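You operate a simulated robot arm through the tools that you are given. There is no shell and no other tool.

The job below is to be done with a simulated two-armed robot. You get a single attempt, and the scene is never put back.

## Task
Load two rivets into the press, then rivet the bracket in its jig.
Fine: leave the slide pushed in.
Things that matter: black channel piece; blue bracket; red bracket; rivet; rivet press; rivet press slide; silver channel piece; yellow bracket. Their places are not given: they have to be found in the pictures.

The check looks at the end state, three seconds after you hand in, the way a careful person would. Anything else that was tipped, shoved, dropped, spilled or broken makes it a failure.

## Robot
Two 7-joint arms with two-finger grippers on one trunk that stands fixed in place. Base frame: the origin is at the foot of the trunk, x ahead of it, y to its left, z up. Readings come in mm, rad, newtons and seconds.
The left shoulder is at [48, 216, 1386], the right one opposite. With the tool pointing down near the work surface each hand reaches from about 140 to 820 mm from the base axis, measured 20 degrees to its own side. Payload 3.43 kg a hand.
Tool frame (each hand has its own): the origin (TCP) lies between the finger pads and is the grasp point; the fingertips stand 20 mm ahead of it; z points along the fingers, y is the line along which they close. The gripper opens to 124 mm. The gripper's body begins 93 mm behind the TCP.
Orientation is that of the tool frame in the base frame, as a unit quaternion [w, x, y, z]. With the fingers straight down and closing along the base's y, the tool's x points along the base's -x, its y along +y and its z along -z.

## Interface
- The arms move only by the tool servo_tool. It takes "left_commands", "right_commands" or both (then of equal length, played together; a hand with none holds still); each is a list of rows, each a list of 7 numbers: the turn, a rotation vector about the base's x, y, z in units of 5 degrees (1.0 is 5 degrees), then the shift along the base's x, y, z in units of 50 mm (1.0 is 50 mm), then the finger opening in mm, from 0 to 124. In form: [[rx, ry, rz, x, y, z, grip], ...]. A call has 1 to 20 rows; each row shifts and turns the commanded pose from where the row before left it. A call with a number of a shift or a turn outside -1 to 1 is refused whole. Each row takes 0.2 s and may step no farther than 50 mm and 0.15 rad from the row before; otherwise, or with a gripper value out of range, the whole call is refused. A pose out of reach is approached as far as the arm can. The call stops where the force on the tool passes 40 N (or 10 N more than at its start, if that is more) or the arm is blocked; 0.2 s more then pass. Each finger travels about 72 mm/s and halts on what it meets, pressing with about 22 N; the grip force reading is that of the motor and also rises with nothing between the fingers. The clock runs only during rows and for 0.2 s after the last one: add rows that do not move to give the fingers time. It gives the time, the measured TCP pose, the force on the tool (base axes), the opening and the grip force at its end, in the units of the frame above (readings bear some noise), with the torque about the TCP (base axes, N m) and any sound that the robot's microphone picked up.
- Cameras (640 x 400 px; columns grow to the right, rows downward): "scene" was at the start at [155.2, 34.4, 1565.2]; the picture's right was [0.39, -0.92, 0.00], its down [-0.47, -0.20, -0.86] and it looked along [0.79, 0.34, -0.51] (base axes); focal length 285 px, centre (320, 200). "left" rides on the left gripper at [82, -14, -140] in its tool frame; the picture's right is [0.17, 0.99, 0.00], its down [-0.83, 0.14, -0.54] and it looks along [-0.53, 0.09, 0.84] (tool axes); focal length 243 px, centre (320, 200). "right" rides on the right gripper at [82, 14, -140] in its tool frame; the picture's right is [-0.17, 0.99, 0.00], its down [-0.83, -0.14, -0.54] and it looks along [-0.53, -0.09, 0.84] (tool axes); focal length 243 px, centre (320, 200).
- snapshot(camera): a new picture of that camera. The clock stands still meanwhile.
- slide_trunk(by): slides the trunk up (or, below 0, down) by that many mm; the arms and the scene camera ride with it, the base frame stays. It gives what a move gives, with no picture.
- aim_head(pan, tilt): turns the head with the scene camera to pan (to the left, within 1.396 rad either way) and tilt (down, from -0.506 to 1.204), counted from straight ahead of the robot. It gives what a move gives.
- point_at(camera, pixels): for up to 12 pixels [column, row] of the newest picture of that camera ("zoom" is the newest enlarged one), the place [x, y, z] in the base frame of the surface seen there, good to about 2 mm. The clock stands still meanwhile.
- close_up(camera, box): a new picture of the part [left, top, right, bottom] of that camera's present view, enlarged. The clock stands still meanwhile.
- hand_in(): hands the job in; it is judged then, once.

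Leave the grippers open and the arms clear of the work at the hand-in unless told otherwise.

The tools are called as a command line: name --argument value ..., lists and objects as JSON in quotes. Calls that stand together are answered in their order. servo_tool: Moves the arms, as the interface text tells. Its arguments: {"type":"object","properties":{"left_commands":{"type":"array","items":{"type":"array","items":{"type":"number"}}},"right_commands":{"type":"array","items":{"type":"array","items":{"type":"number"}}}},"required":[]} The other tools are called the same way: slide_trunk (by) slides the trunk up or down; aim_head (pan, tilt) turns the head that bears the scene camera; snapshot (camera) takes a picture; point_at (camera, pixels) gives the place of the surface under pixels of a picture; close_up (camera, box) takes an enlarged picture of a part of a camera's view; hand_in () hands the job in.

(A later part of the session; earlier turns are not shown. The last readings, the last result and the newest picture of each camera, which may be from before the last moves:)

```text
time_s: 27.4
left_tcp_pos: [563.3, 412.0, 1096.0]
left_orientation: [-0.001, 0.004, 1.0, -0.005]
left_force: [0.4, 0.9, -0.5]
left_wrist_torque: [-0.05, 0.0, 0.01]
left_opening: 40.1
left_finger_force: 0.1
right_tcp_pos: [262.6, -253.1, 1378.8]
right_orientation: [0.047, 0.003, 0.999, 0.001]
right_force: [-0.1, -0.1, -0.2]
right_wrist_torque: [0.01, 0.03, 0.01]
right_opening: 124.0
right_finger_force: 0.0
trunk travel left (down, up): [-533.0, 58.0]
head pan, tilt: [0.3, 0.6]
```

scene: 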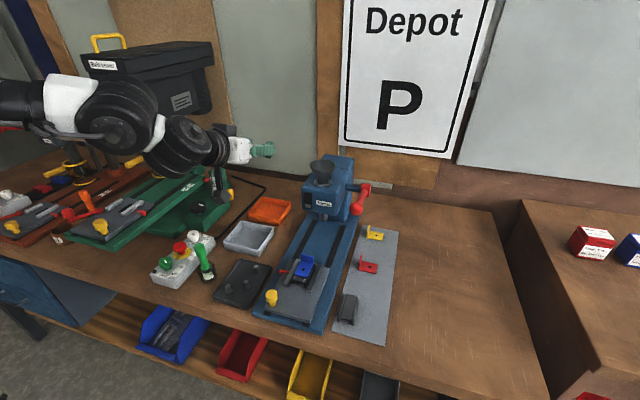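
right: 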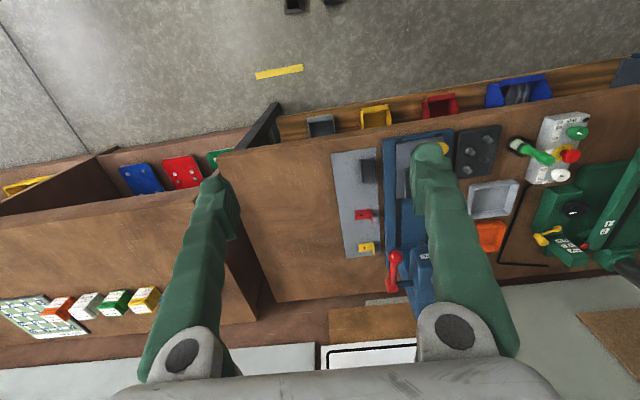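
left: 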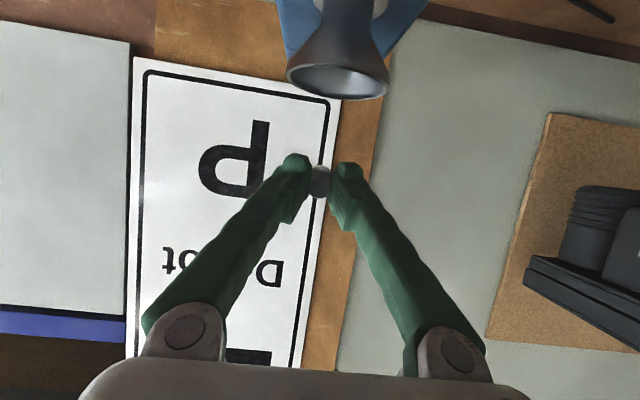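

Tool points straight down at (563, 412, 1096). I turn −30° about z and lower to z≈1010 over rivet A.

servo_tool --left_commands '[[0, 0, -1, 0, 0.01, -0.29, 36], [0, 0, -1, 0, 0.01, -0.29, 36], [0, 0, -1, 0, 0.01, -0.29, 36], [0, 0, -1, 0, 0.01, -0.29, 36], [0, 0, -1, 0, 0.01, -0.29, 36], [0, 0, -1, 0, 0.01, -0.29, 36]]'

close_up --camera "left" --box '[230, 90, 410, 250]'

```text
time_s: 28.8
left_tcp_pos: [562.4, 416.3, 1010.0]
left_orientation: [-0.001, 0.263, 0.965, -0.002]
left_force: [0.4, 0.0, -0.7]
left_wrist_torque: [-0.03, 0.0, -0.04]
left_opening: 36.0
left_finger_force: 0.0
right_tcp_pos: [263.2, -252.5, 1379.1]
right_orientation: [0.048, 0.003, 0.999, 0.001]
right_force: [-0.2, 0.0, -0.2]
right_wrist_torque: [0.02, 0.02, 0.0]
right_opening: 123.9
right_finger_force: 0.0
trunk travel left (down, up): [-533.0, 58.0]
head pan, tilt: [0.3, 0.6]
```

```text
2.50 times, centred on (320, 170) of left
```

zoom: 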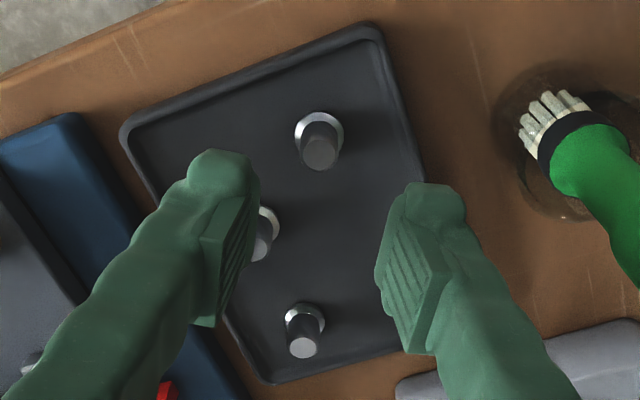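

I measure rivet A's top at zoom (320,153), and points beside it and on rivet B.

point_at --camera "zoom" --pixels '[[320, 153], [310, 153], [331, 153], [320, 143], [320, 163], [262, 250], [303, 346], [298, 133], [342, 133]]'

```text
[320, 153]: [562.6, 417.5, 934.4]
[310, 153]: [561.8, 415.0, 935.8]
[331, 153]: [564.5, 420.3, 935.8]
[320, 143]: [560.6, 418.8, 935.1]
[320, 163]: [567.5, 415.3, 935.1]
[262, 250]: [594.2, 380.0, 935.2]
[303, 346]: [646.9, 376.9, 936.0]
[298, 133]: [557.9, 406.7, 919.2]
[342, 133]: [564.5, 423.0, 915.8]
```

Rivet A's axis is at about (563.4, 417). I shift +1 mm and descend to z≈939, then check.

servo_tool --left_commands '[[0, 0, 0, 0.02, 0.014, -0.3, 36], [0, 0, 0, 0, 0, -0.5, 36], [0, 0, 0, 0, 0, -0.4, 36], [0, 0, 0, 0, 0, -0.2, 36], [0, 0, 0, 0, 0, 0, 36]]'

close_up --camera "left" --box '[230, 100, 410, 280]'

```text
time_s: 30.0
left_tcp_pos: [563.7, 416.2, 940.1]
left_orientation: [-0.001, 0.263, 0.965, -0.004]
left_force: [0.0, 0.1, 1.0]
left_wrist_torque: [0.02, -0.02, 0.0]
left_opening: 35.8
left_finger_force: 0.1
right_tcp_pos: [262.7, -253.4, 1377.8]
right_orientation: [0.049, 0.003, 0.999, 0.0]
right_force: [0.1, 0.1, -0.4]
right_wrist_torque: [0.03, 0.03, -0.03]
right_opening: 124.2
right_finger_force: 0.0
trunk travel left (down, up): [-533.0, 58.0]
head pan, tilt: [0.3, 0.6]
```

```text
2.22 times, centred on (320, 190) of left
```

zoom: 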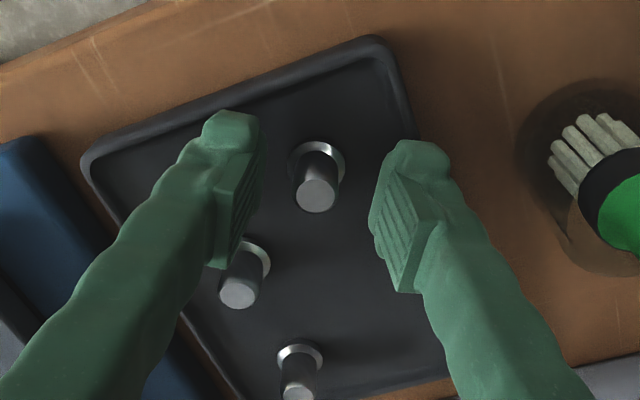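

Rivet A is centred between the fingers. I close on it and lift.

servo_tool --left_commands '[[0, 0, 0, -0.01, -0.01, -0.02, 36], [0, 0, 0, 0, 0, 0, 0], [0, 0, 0, 0, 0, 0, 0], [0, 0, 0, 0, 0, 0, 0], [0, 0, 0, 0, 0, 0, 0], [0, 0, 0, 0, 0, 0.3, 0], [0, 0, 0, 0, 0, 0.5, 0], [0, 0, 0, 0, 0, 0.6, 0], [0, 0, 0, 0, 0, 0.7, 0]]'

close_up --camera "left" --box '[230, 100, 410, 280]'

```text
time_s: 32.0
left_tcp_pos: [561.8, 414.2, 1043.3]
left_orientation: [-0.001, 0.262, 0.965, -0.003]
left_force: [-0.1, -0.2, -0.4]
left_wrist_torque: [0.05, -0.04, 0.04]
left_opening: 13.6
left_finger_force: 22.4
right_tcp_pos: [260.8, -254.4, 1377.5]
right_orientation: [0.049, 0.002, 0.999, 0.002]
right_force: [-0.5, -1.0, 0.6]
right_wrist_torque: [0.02, -0.05, -0.02]
right_opening: 124.1
right_finger_force: 0.0
trunk travel left (down, up): [-533.0, 58.0]
head pan, tilt: [0.3, 0.6]
```

```text
2.22 times, centred on (320, 190) of left
```

zoom: 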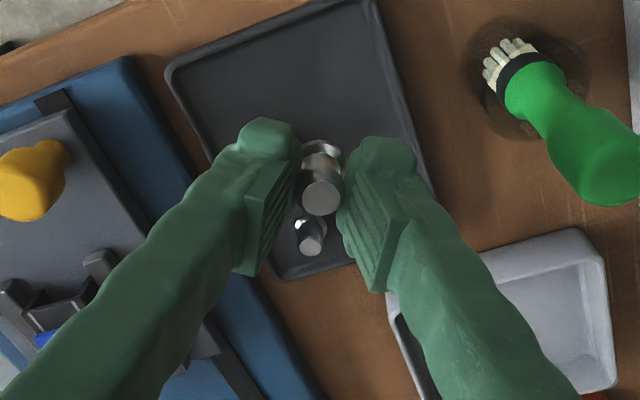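

Rivet A is held (13.6 mm, 22 N). I undo the −30° turn, then go along the earlier path reversed with 67° forward tilt to about (702, 351, 1283).

servo_tool --left_commands '[[0, 0, 1, 0, 0, 0.1, 0], [0, 0, 1, 0, 0, 0.1, 0], [0, 0, 1, 0, 0, 0.1, 0], [0, 0, 1, 0, 0, 0.1, 0], [0, 0, 1, 0, 0, 0.1, 0], [0, 0, 1, 0, 0, 0.1, 0], [0, -0.955, 0, 0.2, -0.09, 0.3, 0], [0, -0.955, 0, 0.2, -0.09, 0.3, 0], [0, -0.955, 0, 0.2, -0.09, 0.3, 0], [0, -0.955, 0, 0.2, -0.09, 0.3, 0], [0, -0.955, 0, 0.2, -0.09, 0.3, 0], [0, -0.955, 0, 0.2, -0.09, 0.3, 0], [0, -0.955, 0, 0.2, -0.09, 0.3, 0], [0, -0.955, 0, 0.2, -0.09, 0.3, 0], [0, -0.955, 0, 0.2, -0.09, 0.3, 0], [0, -0.955, 0, 0.2, -0.09, 0.3, 0], [0, -0.955, 0, 0.2, -0.09, 0.3, 0], [0, -0.955, 0, 0.2, -0.09, 0.3, 0], [0, -0.955, 0, 0.2, -0.09, 0.3, 0], [0, -0.955, 0, 0.2, -0.09, 0.3, 0]]'

```text
time_s: 36.2
left_tcp_pos: [703.6, 352.2, 1285.4]
left_orientation: [0.551, 0.006, 0.834, -0.001]
left_force: [-0.1, 0.4, 0.0]
left_wrist_torque: [0.03, 0.03, -0.01]
left_opening: 13.4
left_finger_force: 21.9
right_tcp_pos: [262.1, -252.5, 1378.6]
right_orientation: [0.047, 0.002, 0.999, 0.001]
right_force: [0.7, -0.2, 0.4]
right_wrist_torque: [-0.03, 0.0, -0.01]
right_opening: 124.0
right_finger_force: 0.1
trunk travel left (down, up): [-533.0, 58.0]
head pan, tilt: [0.3, 0.6]
```

Pose reached with the rivet held. I move over the funnel (+119, −123), then down to z≈1218.

servo_tool --left_commands '[[0, 0, 0, 0.595, -0.614, 0, 0], [0, 0, 0, 0.595, -0.614, 0, 0], [0, 0, 0, 0.595, -0.614, 0, 0], [0, 0, 0, 0.595, -0.614, 0, 0], [0, 0, 0, 0, 0, -0.5, 0], [0, 0, 0, 0, 0, -0.5, 0], [0, 0, 0, 0, 0, -0.32, 0], [0, 0, 0, 0, 0, 0, 0]]'

close_up --camera "left" --box '[220, 60, 420, 240]'

```text
time_s: 38.0
left_tcp_pos: [820.9, 229.7, 1218.9]
left_orientation: [0.552, 0.005, 0.834, -0.001]
left_force: [-0.3, 0.7, 0.3]
left_wrist_torque: [0.01, 0.04, -0.01]
left_opening: 13.5
left_finger_force: 21.6
right_tcp_pos: [261.8, -253.6, 1376.6]
right_orientation: [0.049, 0.002, 0.999, 0.001]
right_force: [0.8, -0.4, -1.2]
right_wrist_torque: [0.03, -0.01, -0.01]
right_opening: 124.2
right_finger_force: 0.1
trunk travel left (down, up): [-533.0, 58.0]
head pan, tilt: [0.3, 0.6]
```

```text
2.22 times, centred on (320, 150) of left
```

zoom: 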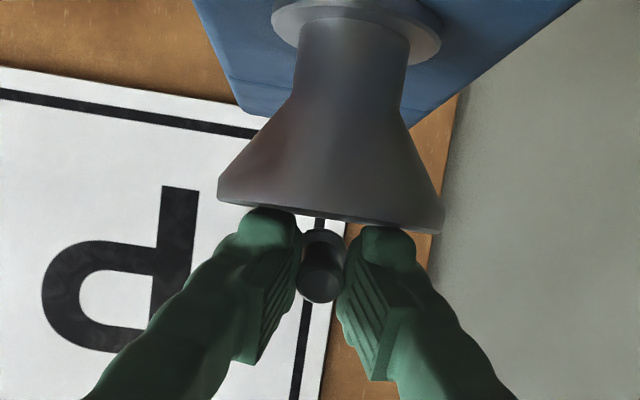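

The same placement as before, rivet centred over the funnel mouth. I open to 36 mm to drop it, then rise.

servo_tool --left_commands '[[0, 0, 0, 0.02, 0, -0.02, 0], [0, 0, 0, 0, 0, 0, 36], [0, 0, 0, 0, 0, 0, 36], [0, 0, 0, 0, 0, 0, 36], [0, 0, 0, 0, 0, 0, 36], [0, 0, 0, 0, 0, 0.5, 36], [0, 0, 0, 0, 0, 0.7, 36], [0, 0, 0, -0.6, 0.4, 0.2, 36], [0, 0, 0, -0.6, 0.6, 0, 36], [0, 0, 0, -0.6, 0.7, 0, 36], [0, 0, 0, -0.6, 0.7, 0, 36]]'

close_up --camera "scene" --box '[285, 150, 365, 220]'

```text
time_s: 40.4
left_tcp_pos: [701.8, 351.5, 1287.6]
left_orientation: [0.551, 0.005, 0.834, -0.002]
left_force: [-0.6, 0.4, 0.3]
left_wrist_torque: [-0.04, -0.01, -0.07]
left_opening: 36.0
left_finger_force: 0.0
right_tcp_pos: [259.5, -252.0, 1378.1]
right_orientation: [0.049, 0.003, 0.999, 0.0]
right_force: [-0.4, 0.6, 0.2]
right_wrist_torque: [-0.06, -0.03, -0.03]
right_opening: 123.7
right_finger_force: 0.1
trunk travel left (down, up): [-533.0, 58.0]
head pan, tilt: [0.3, 0.6]
```

```text
5.71 times, centred on (325, 185) of scene
```

zoom: 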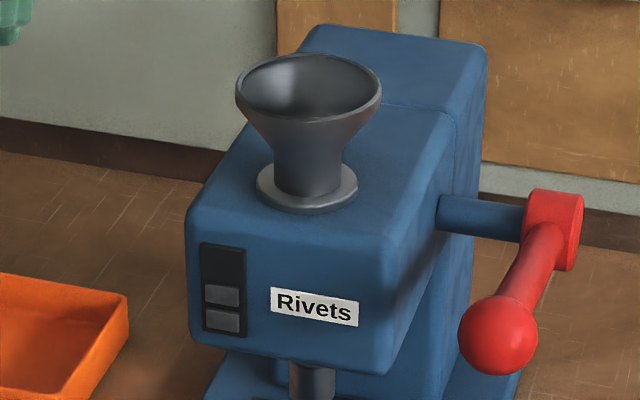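

The window shows two bars: both rivets are loaded. Next the slide: I bring the left hand upright above the slide's yellow knob, about (545, 276, 1100), for a closer look at knob and jig.

servo_tool --left_commands '[[0, 0.955, 0, -0.229, -0.109, -0.26, 60], [0, 0.955, 0, -0.229, -0.109, -0.26, 60], [0, 0.955, 0, -0.229, -0.109, -0.26, 60], [0, 0.955, 0, -0.229, -0.109, -0.26, 60], [0, 0.955, 0, -0.229, -0.109, -0.26, 60], [0, 0.955, 0, -0.229, -0.109, -0.26, 60], [0, 0.955, 0, -0.229, -0.109, -0.26, 60], [0, 0.955, 0, -0.229, -0.109, -0.26, 60], [0, 0.955, 0, -0.229, -0.109, -0.26, 60], [0, 0.955, 0, -0.229, -0.109, -0.26, 60], [0, 0.955, 0, -0.229, -0.109, -0.26, 60], [0, 0.955, 0, -0.229, -0.109, -0.26, 60], [0, 0.955, 0, -0.229, -0.109, -0.26, 60], [0, 0.955, 0, -0.229, -0.109, -0.26, 60]]'

snapshot --camera "left"

```text
time_s: 43.4
left_tcp_pos: [543.0, 272.8, 1102.9]
left_orientation: [-0.001, 0.003, 1.0, -0.003]
left_force: [-0.3, -0.5, -1.4]
left_wrist_torque: [0.0, 0.02, 0.0]
left_opening: 60.0
left_finger_force: 0.0
right_tcp_pos: [263.4, -253.0, 1377.6]
right_orientation: [0.048, 0.003, 0.999, 0.001]
right_force: [0.3, 0.0, 0.3]
right_wrist_torque: [0.02, 0.03, -0.02]
right_opening: 124.0
right_finger_force: 0.0
trunk travel left (down, up): [-533.0, 58.0]
head pan, tilt: [0.3, 0.6]
```

```text
taken
```

left: 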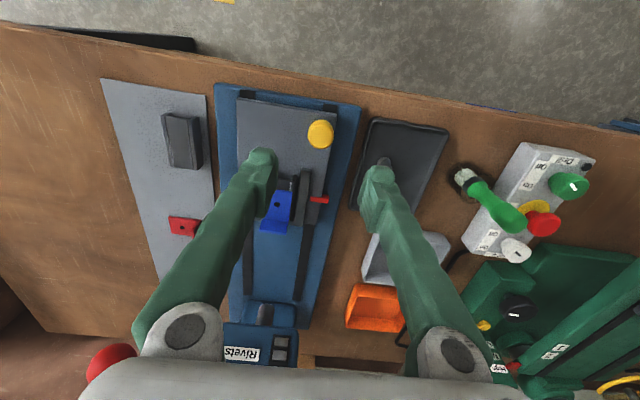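

The knob is at (320,134) and the jig at (285,205). I enlarge both and measure.

close_up --camera "left" --box '[230, 90, 370, 250]'

point_at --camera "left" --pixels '[[320, 132], [312, 132], [329, 132], [320, 122], [320, 144], [281, 210], [318, 200], [310, 175], [292, 185], [266, 315], [340, 105], [300, 105]]'

```text
2.50 times, centred on (300, 170) of left
```

zoom: 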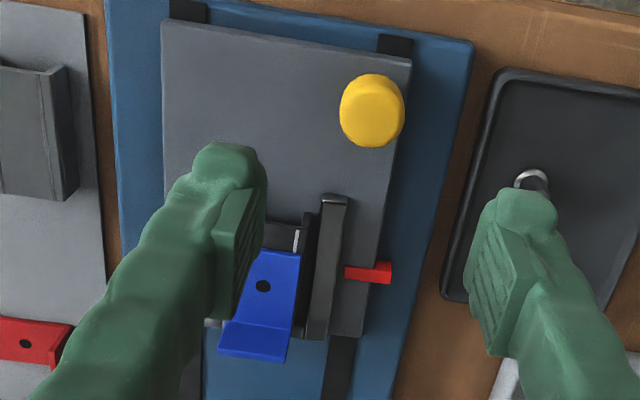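

```text
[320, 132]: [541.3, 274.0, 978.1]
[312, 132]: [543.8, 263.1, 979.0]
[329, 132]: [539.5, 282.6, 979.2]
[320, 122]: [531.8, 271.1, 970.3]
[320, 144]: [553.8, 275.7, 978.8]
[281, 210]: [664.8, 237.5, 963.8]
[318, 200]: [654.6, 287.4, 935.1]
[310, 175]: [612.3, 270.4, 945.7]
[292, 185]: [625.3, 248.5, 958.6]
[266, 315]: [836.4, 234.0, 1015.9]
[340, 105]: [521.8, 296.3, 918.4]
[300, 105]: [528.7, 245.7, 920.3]
```

The knob's axis is at about (543, 274), top z≈979. I lower the open hand (60 mm) around it to TCP z≈972.

servo_tool --left_commands '[[0, 0, 0, 0, 0.024, -0.6, 60], [0, 0, 0, 0, 0, -0.6, 60], [0, 0, 0, 0, 0, -0.6, 60], [0, 0, 0, 0, 0, -0.5, 60], [0, 0, 0, 0, 0, -0.3, 60], [0, 0, 0, 0, 0, 0, 60]]'

snapshot --camera "left"

close_up --camera "left" --box '[220, 180, 420, 330]'

```text
time_s: 44.8
left_tcp_pos: [543.3, 274.5, 974.9]
left_orientation: [0.001, 0.005, 1.0, -0.003]
left_force: [0.2, -0.2, -0.8]
left_wrist_torque: [0.01, 0.0, -0.02]
left_opening: 59.9
left_finger_force: 0.1
right_tcp_pos: [262.1, -253.5, 1378.0]
right_orientation: [0.049, 0.002, 0.999, 0.002]
right_force: [-0.2, 0.6, 0.3]
right_wrist_torque: [-0.02, 0.0, 0.01]
right_opening: 123.9
right_finger_force: 0.0
trunk travel left (down, up): [-533.0, 58.0]
head pan, tilt: [0.3, 0.6]
```

```text
taken
```

left: 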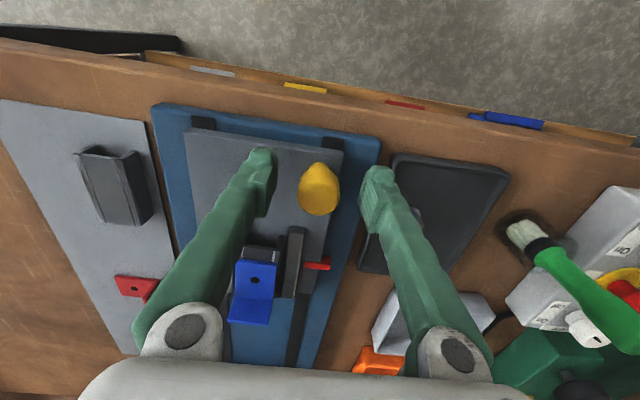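

```text
2.67 times, centred on (320, 255) of left
```

zoom: 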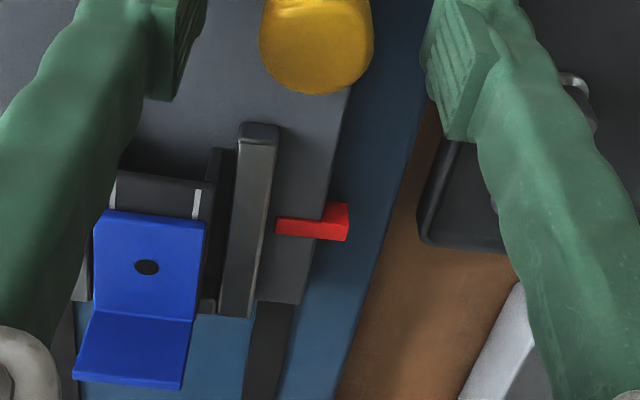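

The fingers straddle the knob at (320,190). The jig is as expected: bracket on the channel between rails. I lower 4 mm and close on the knob.

servo_tool --left_commands '[[0, 0, 0, 0, 0, -0.08, 60], [0, 0, 0, 0, 0, 0, 0], [0, 0, 0, 0, 0, 0, 0], [0, 0, 0, 0, 0, 0, 0], [0, 0, 0, 0, 0, 0, 0], [0, 0, 0, 0, 0, 0, 0]]'

close_up --camera "left" --box '[220, 130, 420, 280]'

```text
time_s: 46.2
left_tcp_pos: [542.5, 274.1, 970.0]
left_orientation: [-0.001, 0.005, 1.0, -0.005]
left_force: [0.9, -3.8, -4.6]
left_wrist_torque: [-0.04, -0.07, -0.06]
left_opening: 28.3
left_finger_force: 44.8
right_tcp_pos: [262.4, -253.6, 1377.3]
right_orientation: [0.048, 0.003, 0.999, 0.002]
right_force: [0.0, -0.1, 0.4]
right_wrist_torque: [-0.04, 0.01, -0.04]
right_opening: 124.1
right_finger_force: 0.0
trunk travel left (down, up): [-533.0, 58.0]
head pan, tilt: [0.3, 0.6]
```

```text
2.67 times, centred on (320, 205) of left
```

zoom: 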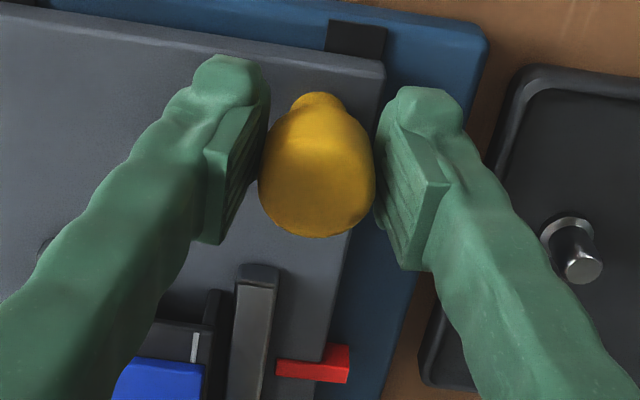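

The knob is gripped (28 mm). I push forward 20 mm first to feel the resistance.

servo_tool --left_commands '[[0, 0, 0, 0.1, 0, 0, 0], [0, 0, 0, 0.15, 0, 0, 0], [0, 0, 0, 0.15, 0, 0, 0]]'

snapshot --camera "scene"

```text
time_s: 47.0
left_tcp_pos: [553.1, 275.0, 969.9]
left_orientation: [-0.001, 0.007, 1.0, -0.011]
left_force: [2.5, -11.9, -18.8]
left_wrist_torque: [0.13, 0.45, 0.13]
left_opening: 28.2
left_finger_force: 45.0
left hand out of reach, approached as far as the arm can: row 2, 3
right_tcp_pos: [264.1, -252.2, 1377.6]
right_orientation: [0.048, 0.002, 0.999, 0.001]
right_force: [0.1, -0.4, 0.0]
right_wrist_torque: [-0.05, -0.04, -0.03]
right_opening: 123.8
right_finger_force: 0.0
trunk travel left (down, up): [-533.0, 58.0]
head pan, tilt: [0.3, 0.6]
stopped in row 3 (left hand): the force on the tool passed its limit at 42 N (the readings are from after the stop); the commanded pose is now the measured one
```

```text
taken
```

scene: 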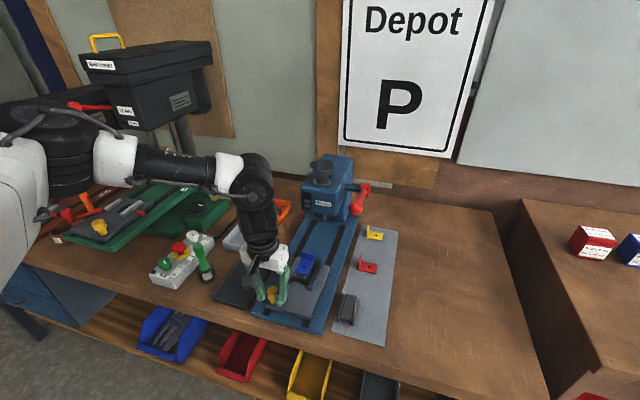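

The arm reports a joint-range limit (not the slide) and some side force. I open the fingers to release the knob and re-read.

servo_tool --left_commands '[[0, 0, 0, 0, 0, 0, 60], [0, 0, 0, 0, 0, 0, 60], [0, 0, 0, 0, 0, 0, 60]]'

snapshot --camera "left"

snapshot --camera "scene"

point_at --camera "scene" --pixels '[[265, 235], [256, 185], [215, 172], [180, 165], [120, 155], [75, 165], [20, 170], [70, 120]]'

```text
time_s: 47.8
left_tcp_pos: [552.3, 277.3, 972.9]
left_orientation: [0.001, 0.006, 1.0, -0.01]
left_force: [-0.4, 0.1, -1.1]
left_wrist_torque: [0.0, -0.01, -0.08]
left_opening: 59.9
left_finger_force: 0.0
right_tcp_pos: [262.2, -253.9, 1378.7]
right_orientation: [0.049, 0.002, 0.999, 0.001]
right_force: [-0.7, -0.8, -0.4]
right_wrist_torque: [-0.02, 0.0, 0.01]
right_opening: 124.0
right_finger_force: 0.0
trunk travel left (down, up): [-533.0, 58.0]
head pan, tilt: [0.3, 0.6]
```

```text
taken
```

left: 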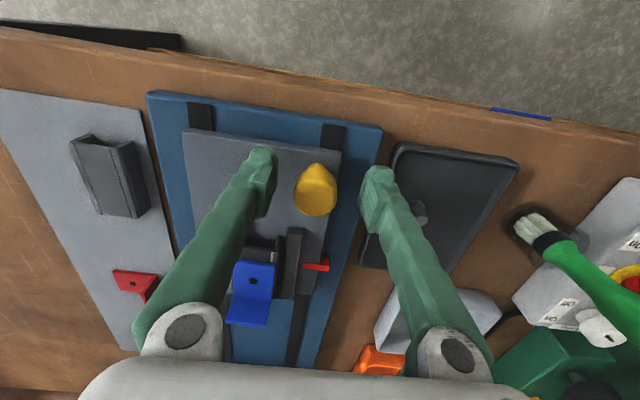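

```text
taken
```

scene: 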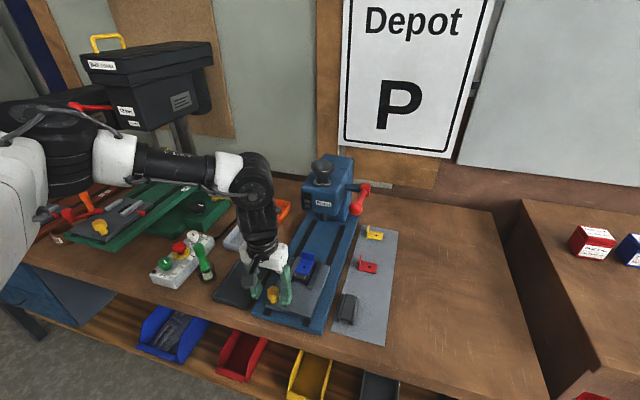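

```text
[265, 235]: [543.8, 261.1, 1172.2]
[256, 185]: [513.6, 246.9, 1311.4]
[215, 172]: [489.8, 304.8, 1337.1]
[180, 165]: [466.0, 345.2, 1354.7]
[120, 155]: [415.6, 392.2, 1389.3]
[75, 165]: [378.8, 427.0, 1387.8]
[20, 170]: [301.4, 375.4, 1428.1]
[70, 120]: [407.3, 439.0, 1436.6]
```

The knob and slide are free, slide moved ~10 mm. The tool-down posture is at a joint limit here, so I will use a forward-tilted hand. I raise 90 mm, tilt 40° forward, and test in free air whether x≈740 is reachable.

servo_tool --left_commands '[[0, 0, 0, 0, 0, 0.6, 60], [0, 0, 0, 0, 0, 0.6, 60], [0, 0, 0, 0, 0, 0.6, 60], [0, -1, 0, -0.1, 0, 0, 60], [0, -1, 0, 0, 0, 0, 60], [0, -1, 0, 0, 0, 0, 60], [0, -1, 0, 0, 0, 0, 60], [0, -1, 0, 0, 0, 0, 60], [0, -1, 0, 0, 0, 0, 60], [0, -1, 0, 0, 0, 0, 60], [0, -1, 0, 0, 0, 0, 60]]'

snapshot --camera "scene"

```text
time_s: 50.2
left_tcp_pos: [548.6, 276.8, 1062.3]
left_orientation: [0.344, 0.01, 0.939, -0.007]
left_force: [-0.4, -0.1, 0.4]
left_wrist_torque: [0.0, 0.01, 0.0]
left_opening: 60.1
left_finger_force: 0.0
right_tcp_pos: [262.6, -252.9, 1377.5]
right_orientation: [0.047, 0.002, 0.999, 0.001]
right_force: [0.5, -0.3, 0.5]
right_wrist_torque: [0.02, -0.01, 0.01]
right_opening: 123.8
right_finger_force: 0.0
trunk travel left (down, up): [-533.0, 58.0]
head pan, tilt: [0.3, 0.6]
```

```text
taken
```

scene: 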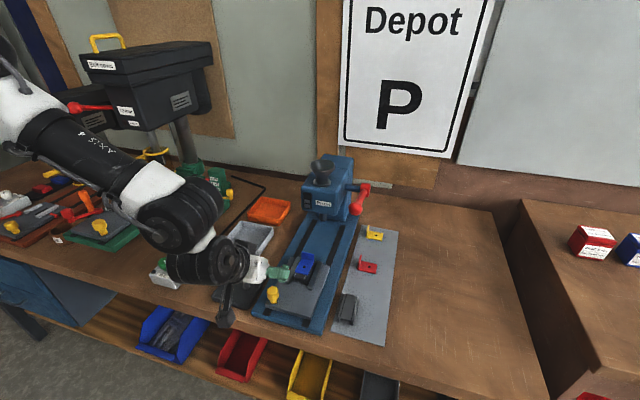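

The pose is reached. I test moving forward 190 mm at this height (fingertips z≈1045, above the bracket at ≤990).

servo_tool --left_commands '[[0, 0, 0, 0.76, 0, 0, 60], [0, 0, 0, 0.76, 0, 0, 60], [0, 0, 0, 0.76, 0, 0, 60], [0, 0, 0, 0.76, 0, 0, 60], [0, 0, 0, 0.76, 0, 0, 60]]'

snapshot --camera "scene"

```text
time_s: 51.4
left_tcp_pos: [739.7, 276.5, 1063.0]
left_orientation: [0.342, 0.009, 0.94, -0.006]
left_force: [-0.1, -0.4, -0.6]
left_wrist_torque: [-0.01, 0.05, -0.03]
left_opening: 60.1
left_finger_force: 0.1
right_tcp_pos: [263.1, -252.5, 1377.3]
right_orientation: [0.048, 0.002, 0.999, 0.001]
right_force: [0.0, 0.8, 0.3]
right_wrist_torque: [-0.01, 0.02, 0.01]
right_opening: 124.1
right_finger_force: 0.1
trunk travel left (down, up): [-533.0, 58.0]
head pan, tilt: [0.3, 0.6]
```

```text
taken
```

scene: 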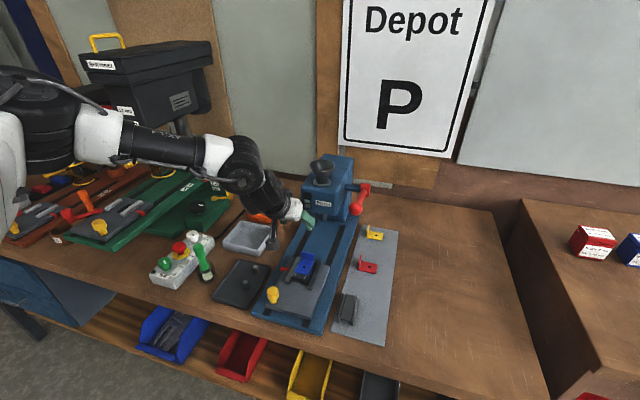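

Reachable. I go back over the knob and measure it anew.

servo_tool --left_commands '[[0, 0, 0, -0.76, 0, 0, 60], [0, 0, 0, -0.76, 0, 0, 60], [0, 0, 0, -0.76, 0, 0, 60], [0, 0, 0, -0.76, 0, 0, 60], [0, 0, 0, -0.8, 0, 0, 60]]'

snapshot --camera "left"

close_up --camera "scene" --box '[240, 240, 340, 340]'

```text
time_s: 52.6
left_tcp_pos: [546.8, 276.2, 1064.1]
left_orientation: [0.343, 0.01, 0.939, -0.007]
left_force: [-0.9, 0.9, 0.0]
left_wrist_torque: [0.03, -0.03, 0.0]
left_opening: 60.2
left_finger_force: 0.1
right_tcp_pos: [261.7, -254.9, 1379.1]
right_orientation: [0.049, 0.002, 0.999, 0.002]
right_force: [0.6, -0.1, 1.1]
right_wrist_torque: [-0.02, -0.05, 0.0]
right_opening: 123.9
right_finger_force: 0.0
trunk travel left (down, up): [-533.0, 58.0]
head pan, tilt: [0.3, 0.6]
```

```text
taken
```

left: 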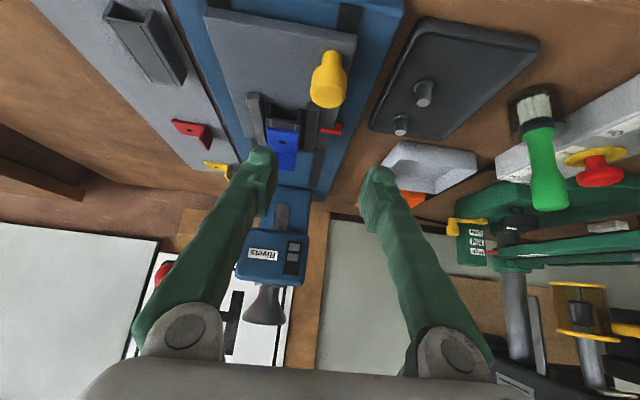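

```text
4.00 times, centred on (290, 290) of scene
```

zoom: 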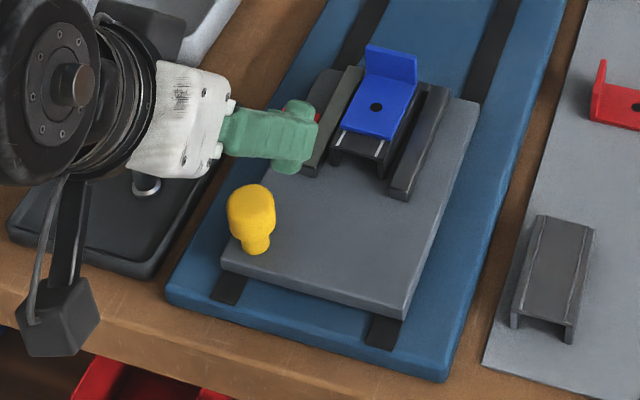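

The slide shifted slightly, the bracket still lies on the channel. I measure the knob at (328,82) in the left picture and in the scene picture.

point_at --camera "left" --pixels '[[312, 85], [328, 85], [344, 85], [328, 70], [328, 100], [330, 58], [275, 145], [280, 150]]'

point_at --camera "zoom" --pixels '[[250, 192], [250, 215], [232, 205], [270, 205], [257, 245], [376, 107]]'

```text
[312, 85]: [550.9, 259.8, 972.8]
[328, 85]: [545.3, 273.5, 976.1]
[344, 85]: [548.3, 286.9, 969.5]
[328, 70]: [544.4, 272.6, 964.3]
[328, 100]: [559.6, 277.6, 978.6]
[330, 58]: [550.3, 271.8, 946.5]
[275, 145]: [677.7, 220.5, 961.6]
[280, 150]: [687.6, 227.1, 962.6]
```

```text
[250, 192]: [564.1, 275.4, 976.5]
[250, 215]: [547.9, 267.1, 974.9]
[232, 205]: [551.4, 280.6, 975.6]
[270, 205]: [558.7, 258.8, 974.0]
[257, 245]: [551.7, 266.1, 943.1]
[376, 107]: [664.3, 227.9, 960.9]
```

The knob's axis is now at about (556, 273.5), wide part z 950–979. I descend around it with the tilted open hand to TCP z≈967.

servo_tool --left_commands '[[0, 0, 0, 0.18, -0.05, -0.5, 60], [0, 0, 0, 0, 0, -0.6, 60], [0, 0, 0, 0, 0, -0.5, 60], [0, 0, 0, 0, 0, -0.34, 60], [0, 0, 0, 0, 0, 0, 60]]'

close_up --camera "left" --box '[200, 100, 440, 280]'

close_up --camera "scene" --box '[220, 230, 340, 340]'

```text
time_s: 53.8
left_tcp_pos: [553.4, 274.7, 966.2]
left_orientation: [0.342, 0.009, 0.94, -0.006]
left_force: [0.0, 0.0, 0.2]
left_wrist_torque: [0.01, -0.02, -0.02]
left_opening: 60.3
left_finger_force: 0.0
right_tcp_pos: [262.1, -253.4, 1377.9]
right_orientation: [0.048, 0.003, 0.999, 0.001]
right_force: [-0.8, -0.4, 0.2]
right_wrist_torque: [-0.03, -0.01, 0.02]
right_opening: 123.8
right_finger_force: 0.0
trunk travel left (down, up): [-533.0, 58.0]
head pan, tilt: [0.3, 0.6]
```

```text
2.22 times, centred on (320, 190) of left
```

zoom: 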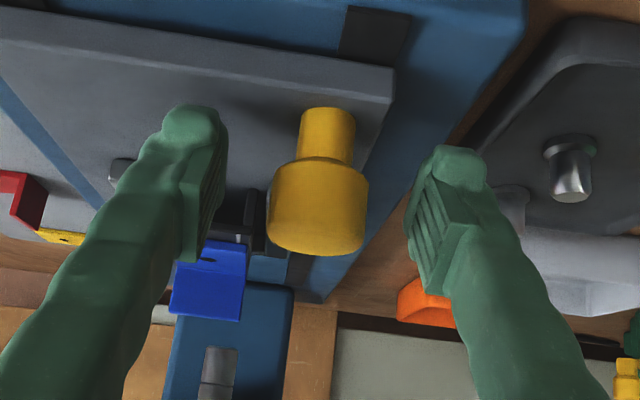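

```text
3.64 times, centred on (280, 285) of scene
```

zoom: 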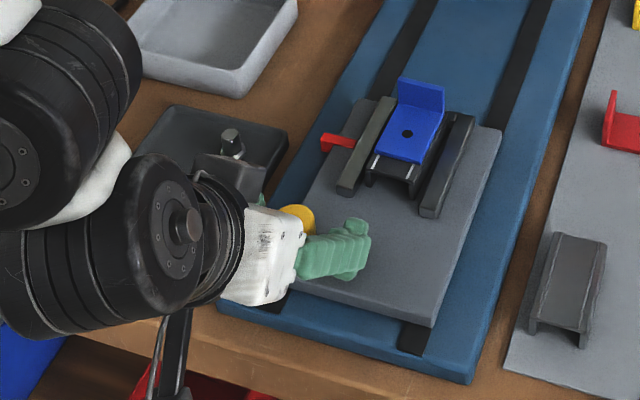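

The knob is centred between the fingers (zoom (318,200)). I close on it and push forward gently 20 mm.

servo_tool --left_commands '[[0, 0, 0, 0.04, -0.02, 0, 60], [0, 0, 0, 0, 0, 0, 0], [0, 0, 0, 0, 0, 0, 0], [0, 0, 0, 0, 0, 0, 0], [0, 0, 0, 0, 0, 0, 0], [0, 0, 0, 0.1, 0, 0, 0], [0, 0, 0, 0.15, 0, 0, 0], [0, 0, 0, 0.15, 0, 0, 0], [0, 0, 0, 0, 0, 0, 0]]'

```text
time_s: 55.8
left_tcp_pos: [577.4, 273.4, 964.9]
left_orientation: [0.341, 0.01, 0.94, -0.008]
left_force: [-1.9, 1.1, -17.0]
left_wrist_torque: [0.09, 0.24, 0.03]
left_opening: 23.5
left_finger_force: 45.0
right_tcp_pos: [262.7, -251.0, 1377.9]
right_orientation: [0.048, 0.002, 0.999, 0.002]
right_force: [0.7, -0.7, 0.2]
right_wrist_torque: [0.01, -0.01, 0.0]
right_opening: 123.9
right_finger_force: 0.1
trunk travel left (down, up): [-533.0, 58.0]
head pan, tilt: [0.3, 0.6]
```

The slide moves easily (x force −1.9 N) though there is −17 N vertical. I ease up 1.5 mm and continue forward 60 mm in small steps.

servo_tool --left_commands '[[0, 0, 0, 0.1, 0, 0.02, 0], [0, 0, 0, 0.2, 0, 0.01, 0], [0, 0, 0, 0.2, 0, 0, 0], [0, 0, 0, 0.2, 0, 0, 0], [0, 0, 0, 0.2, 0, 0, 0], [0, 0, 0, 0.2, 0, 0, 0], [0, 0, 0, 0.1, 0, 0, 0]]'

close_up --camera "scene" --box '[220, 220, 360, 340]'

```text
time_s: 57.4
left_tcp_pos: [638.3, 274.3, 963.7]
left_orientation: [0.339, 0.009, 0.941, -0.007]
left_force: [-2.1, -0.4, -33.3]
left_wrist_torque: [0.08, 0.45, -0.1]
left_opening: 23.1
left_finger_force: 45.3
right_tcp_pos: [265.1, -252.7, 1377.5]
right_orientation: [0.047, 0.002, 0.999, 0.0]
right_force: [-0.8, -1.3, 0.0]
right_wrist_torque: [0.01, -0.05, 0.04]
right_opening: 123.9
right_finger_force: 0.0
trunk travel left (down, up): [-533.0, 58.0]
head pan, tilt: [0.3, 0.6]
```

```text
3.33 times, centred on (290, 280) of scene
```

zoom: 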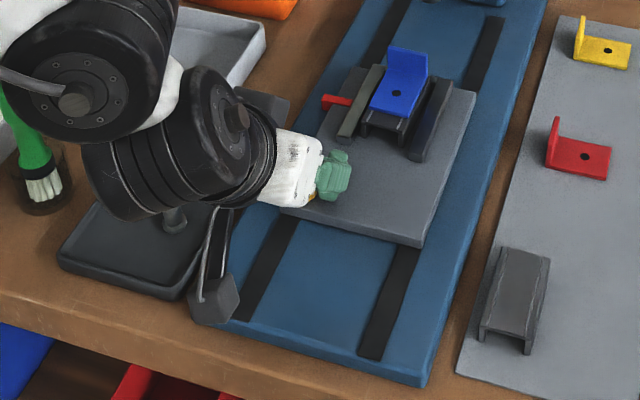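

The slide with jig follows well (TCP x=638). The vertical pull is −33 N because my commanded height is above the grip, so I lower 4 mm and read again.

servo_tool --left_commands '[[0, 0, 0, 0, 0, -0.05, 0], [0, 0, 0, 0, 0, -0.04, 0]]'

```text
time_s: 58.0
left_tcp_pos: [638.7, 274.6, 964.3]
left_orientation: [0.343, 0.008, 0.939, -0.007]
left_force: [-2.0, 4.6, -14.0]
left_wrist_torque: [0.1, 0.82, -0.08]
left_opening: 23.4
left_finger_force: 44.8
right_tcp_pos: [262.9, -251.2, 1378.3]
right_orientation: [0.048, 0.003, 0.999, 0.001]
right_force: [-0.8, 0.0, -0.1]
right_wrist_torque: [0.0, 0.0, -0.01]
right_opening: 124.2
right_finger_force: 0.1
trunk travel left (down, up): [-533.0, 58.0]
head pan, tilt: [0.3, 0.6]
```

Vertical force fell to −14 N. I lower 2 mm more and continue forward 60 mm.

servo_tool --left_commands '[[0, 0, 0, 0, 0, -0.04, 0], [0, 0, 0, 0.1, 0, 0, 0], [0, 0, 0, 0.2, 0, 0, 0], [0, 0, 0, 0.2, 0, 0, 0], [0, 0, 0, 0.2, 0, 0, 0], [0, 0, 0, 0.2, 0, 0, 0], [0, 0, 0, 0.2, 0, 0, 0], [0, 0, 0, 0.1, 0, 0, 0]]'

close_up --camera "scene" --box '[230, 150, 390, 290]'

```text
time_s: 59.8
left_tcp_pos: [691.2, 274.3, 964.3]
left_orientation: [0.339, 0.011, 0.941, -0.01]
left_force: [-1.2, -12.0, -10.5]
left_wrist_torque: [-0.2, -0.82, 0.07]
left_opening: 23.0
left_finger_force: 45.1
left hand out of reach, approached as far as the arm can: row 7
right_tcp_pos: [261.9, -254.2, 1376.4]
right_orientation: [0.048, 0.002, 0.999, 0.002]
right_force: [-0.4, -0.3, 0.1]
right_wrist_torque: [0.02, 0.03, -0.01]
right_opening: 124.0
right_finger_force: 0.1
trunk travel left (down, up): [-533.0, 58.0]
head pan, tilt: [0.3, 0.6]
```

```text
2.86 times, centred on (310, 220) of scene
```

zoom: 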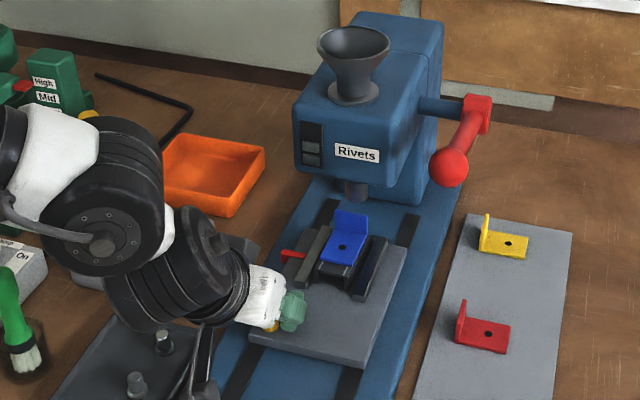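

The jig is now close under the nose, TCP x=691. Only row 7 was flagged as out of reach, row 8 was fine. I continue with small 5 mm steps and watch the force.

servo_tool --left_commands '[[0, 0, 0, 0.1, 0, 0, 0], [0, 0, 0, 0.1, 0, 0, 0], [0, 0, 0, 0.1, 0, 0, 0]]'

snapshot --camera "scene"

```text
time_s: 60.4
left_tcp_pos: [695.6, 273.9, 964.3]
left_orientation: [0.336, 0.015, 0.942, -0.014]
left_force: [2.2, -11.0, -14.0]
left_wrist_torque: [0.36, -0.51, 0.15]
left_opening: 23.0
left_finger_force: 44.6
left hand out of reach, approached as far as the arm can: row 1
right_tcp_pos: [263.5, -251.7, 1377.2]
right_orientation: [0.049, 0.002, 0.999, 0.0]
right_force: [-0.8, -0.3, 0.2]
right_wrist_torque: [-0.01, 0.02, 0.02]
right_opening: 123.9
right_finger_force: 0.0
trunk travel left (down, up): [-533.0, 58.0]
head pan, tilt: [0.3, 0.6]
stopped in row 2 (left hand): the force on the tool passed its limit at 43 N (the readings are from after the stop); the commanded pose is now the measured one
```

```text
taken
```

scene: 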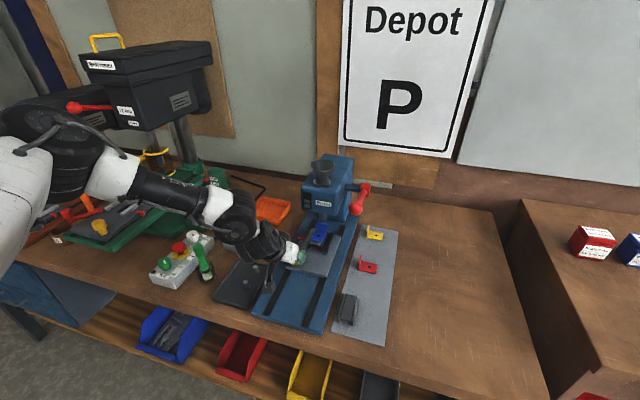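

The arm strains at a joint limit again. I release the knob and will choose a better hand posture for the last ~40 mm.

servo_tool --left_commands '[[0, 0, 0, 0, 0, 0, 60], [0, 0, 0, 0, 0, 0, 60], [0, 0, 0, 0, 0, 0, 60]]'

snapshot --camera "left"

snapshot --camera "scene"

point_at --camera "scene" --pixels '[[265, 240], [240, 225], [205, 205], [160, 190], [115, 175], [75, 155], [50, 125], [20, 165]]'

```text
time_s: 61.2
left_tcp_pos: [697.5, 275.4, 965.7]
left_orientation: [0.339, 0.013, 0.941, -0.011]
left_force: [0.9, 0.2, 0.3]
left_wrist_torque: [0.01, 0.01, 0.01]
left_opening: 60.3
left_finger_force: 0.0
right_tcp_pos: [260.4, -253.0, 1378.1]
right_orientation: [0.049, 0.002, 0.999, 0.001]
right_force: [0.2, 1.1, 0.3]
right_wrist_torque: [0.01, -0.01, -0.02]
right_opening: 124.2
right_finger_force: 0.1
trunk travel left (down, up): [-533.0, 58.0]
head pan, tilt: [0.3, 0.6]
```

```text
taken
```

left: 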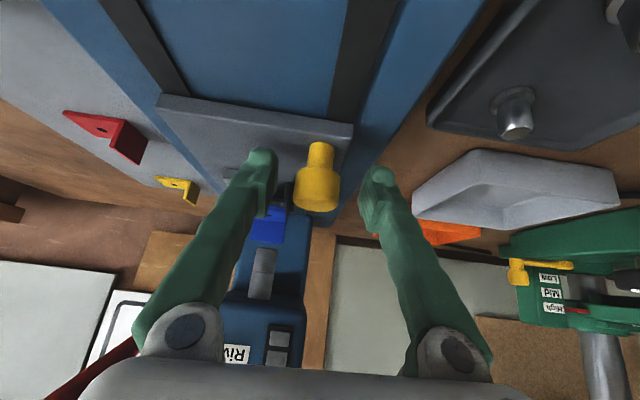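

```text
taken
```

scene: 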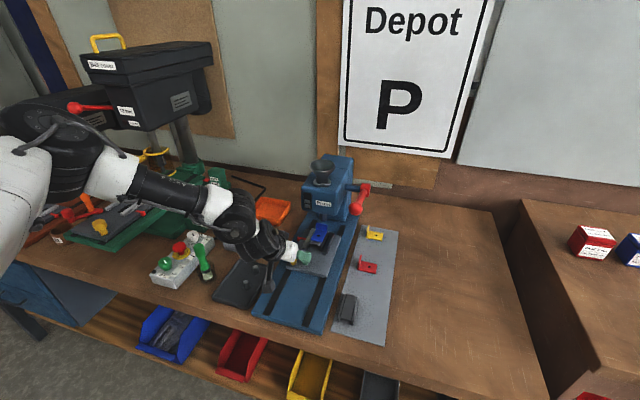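

```text
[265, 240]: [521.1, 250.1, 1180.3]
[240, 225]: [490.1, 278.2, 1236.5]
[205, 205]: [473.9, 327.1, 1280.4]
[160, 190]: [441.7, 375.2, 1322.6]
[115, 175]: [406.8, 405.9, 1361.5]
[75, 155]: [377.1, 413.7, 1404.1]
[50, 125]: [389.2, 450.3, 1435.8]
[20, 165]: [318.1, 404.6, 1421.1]
```

The knob is free at about x=700 and the slide is ~35–40 mm from home. I raise 70 mm, turn the whole hand −30° about the vertical (matching the forearm's direction), and test the final position in free air.

servo_tool --left_commands '[[0, 0, 0, 0, 0, 0.5, 60], [0, 0, 0, 0, 0, 0.5, 60], [0, 0, 0, 0, 0, 0.5, 60], [0, 0, -1, 0, 0, 0, 60], [0, 0, -1, 0, 0, 0, 60], [0, 0, -1, 0, 0, 0, 60], [0, 0, -1, 0, 0, 0, 60], [0, 0, -1, 0, 0, 0, 60], [0, 0, -1, 0, 0, 0, 60]]'

snapshot --camera "left"

snapshot --camera "scene"

```text
time_s: 63.2
left_tcp_pos: [696.8, 275.4, 1041.0]
left_orientation: [0.325, 0.257, 0.905, -0.099]
left_force: [0.1, -0.7, -0.2]
left_wrist_torque: [-0.02, 0.0, 0.0]
left_opening: 60.3
left_finger_force: 0.0
right_tcp_pos: [262.9, -252.2, 1377.8]
right_orientation: [0.047, 0.002, 0.999, 0.0]
right_force: [-0.5, -0.2, 0.1]
right_wrist_torque: [-0.05, 0.02, 0.0]
right_opening: 124.2
right_finger_force: 0.0
trunk travel left (down, up): [-533.0, 58.0]
head pan, tilt: [0.3, 0.6]
```

```text
taken
```

left: 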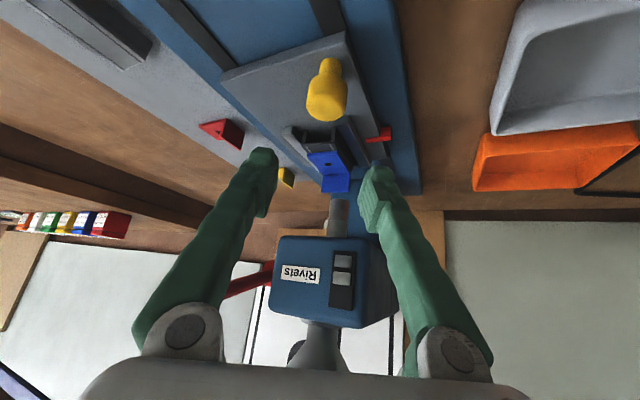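

```text
taken
```

scene: 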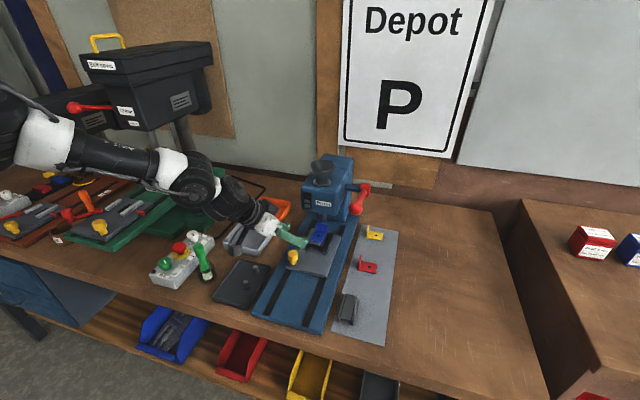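

Pose reached without trouble. I measure the knob, bracket hole and nose, then test the final place.

point_at --camera "left" --pixels '[[311, 98], [327, 98], [343, 98], [327, 112], [327, 80], [330, 63], [325, 160], [338, 215], [338, 230], [380, 135]]'

close_up --camera "left" --box '[260, 40, 400, 260]'

close_up --camera "scene" --box '[270, 200, 370, 290]'

```text
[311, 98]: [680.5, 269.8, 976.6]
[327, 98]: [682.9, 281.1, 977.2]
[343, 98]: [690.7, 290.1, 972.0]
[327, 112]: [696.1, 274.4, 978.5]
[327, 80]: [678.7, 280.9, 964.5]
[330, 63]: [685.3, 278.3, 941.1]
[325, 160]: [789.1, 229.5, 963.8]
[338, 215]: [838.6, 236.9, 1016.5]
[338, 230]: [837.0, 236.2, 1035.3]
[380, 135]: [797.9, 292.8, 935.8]
```

```text
1.82 times, centred on (330, 150) of left
```

zoom: 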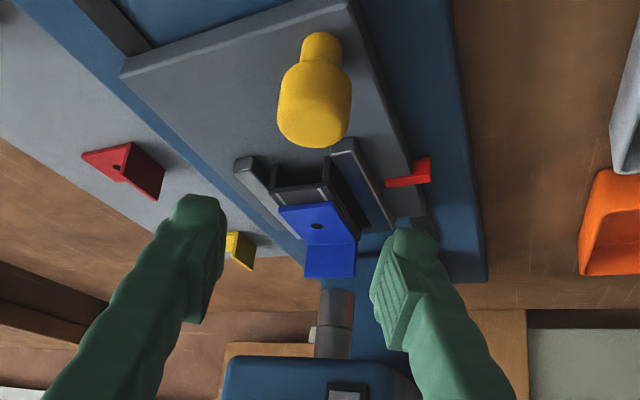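

```text
4.44 times, centred on (320, 245) of scene
```

zoom: 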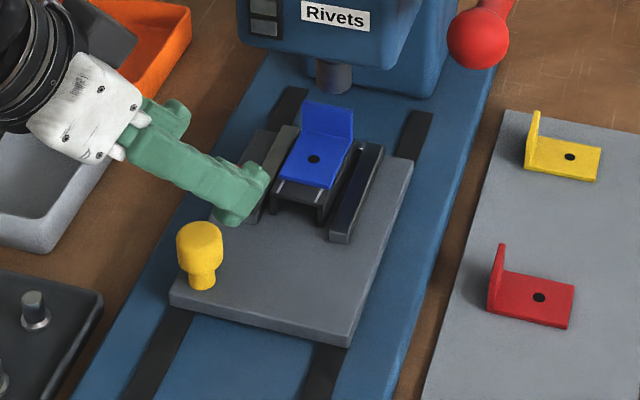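

I check whether the bracket's upright flange clears the nose: measure the flange top and the nose's bottom.

point_at --camera "zoom" --pixels '[[330, 106], [345, 112], [306, 104], [320, 130], [335, 88], [335, 80], [335, 70], [320, 85], [350, 85], [314, 165], [200, 232], [300, 170]]'

```text
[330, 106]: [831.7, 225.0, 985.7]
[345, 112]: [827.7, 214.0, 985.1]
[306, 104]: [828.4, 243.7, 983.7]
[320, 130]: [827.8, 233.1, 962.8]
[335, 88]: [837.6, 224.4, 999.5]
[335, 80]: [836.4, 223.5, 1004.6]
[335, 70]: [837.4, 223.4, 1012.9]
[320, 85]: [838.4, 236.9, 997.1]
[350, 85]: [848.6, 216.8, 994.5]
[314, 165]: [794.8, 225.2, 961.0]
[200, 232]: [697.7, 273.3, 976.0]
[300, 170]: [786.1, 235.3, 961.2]
```

Flange top is at 985.5, nose bottom at about 995: it clears. The hole still needs ~48 mm of travel. I test reach with the open hand at x≈742, down to z≈978 in free air beyond the knob.

servo_tool --left_commands '[[0, 0, 0, 0.45, 0, 0, 60], [0, 0, 0, 0.45, 0, 0, 60], [0, 0, 0, 0, 0, -0.4, 60], [0, 0, 0, 0, 0, -0.4, 60], [0, 0, 0, 0, 0, -0.4, 60], [0, 0, 0, 0, 0, 0, 60]]'

close_up --camera "scene" --box '[230, 160, 390, 300]'

```text
time_s: 64.6
left_tcp_pos: [741.0, 276.1, 980.7]
left_orientation: [0.324, 0.255, 0.906, -0.098]
left_force: [0.0, 0.4, 0.0]
left_wrist_torque: [0.0, 0.0, -0.01]
left_opening: 60.0
left_finger_force: 0.1
right_tcp_pos: [261.3, -252.9, 1378.1]
right_orientation: [0.049, 0.002, 0.999, 0.001]
right_force: [0.5, 0.5, 0.2]
right_wrist_torque: [0.0, -0.01, 0.01]
right_opening: 124.1
right_finger_force: 0.1
trunk travel left (down, up): [-533.0, 58.0]
head pan, tilt: [0.3, 0.6]
```

```text
2.86 times, centred on (310, 230) of scene
```

zoom: 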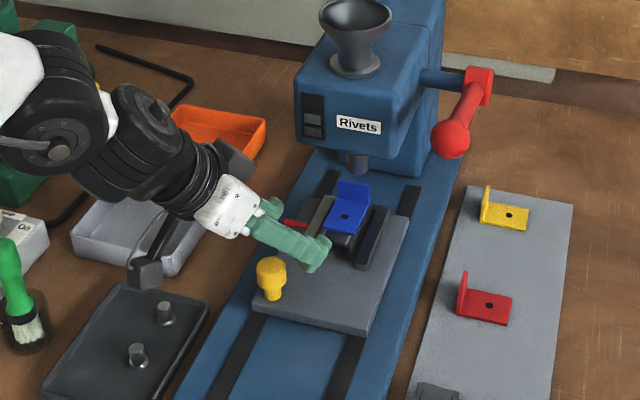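

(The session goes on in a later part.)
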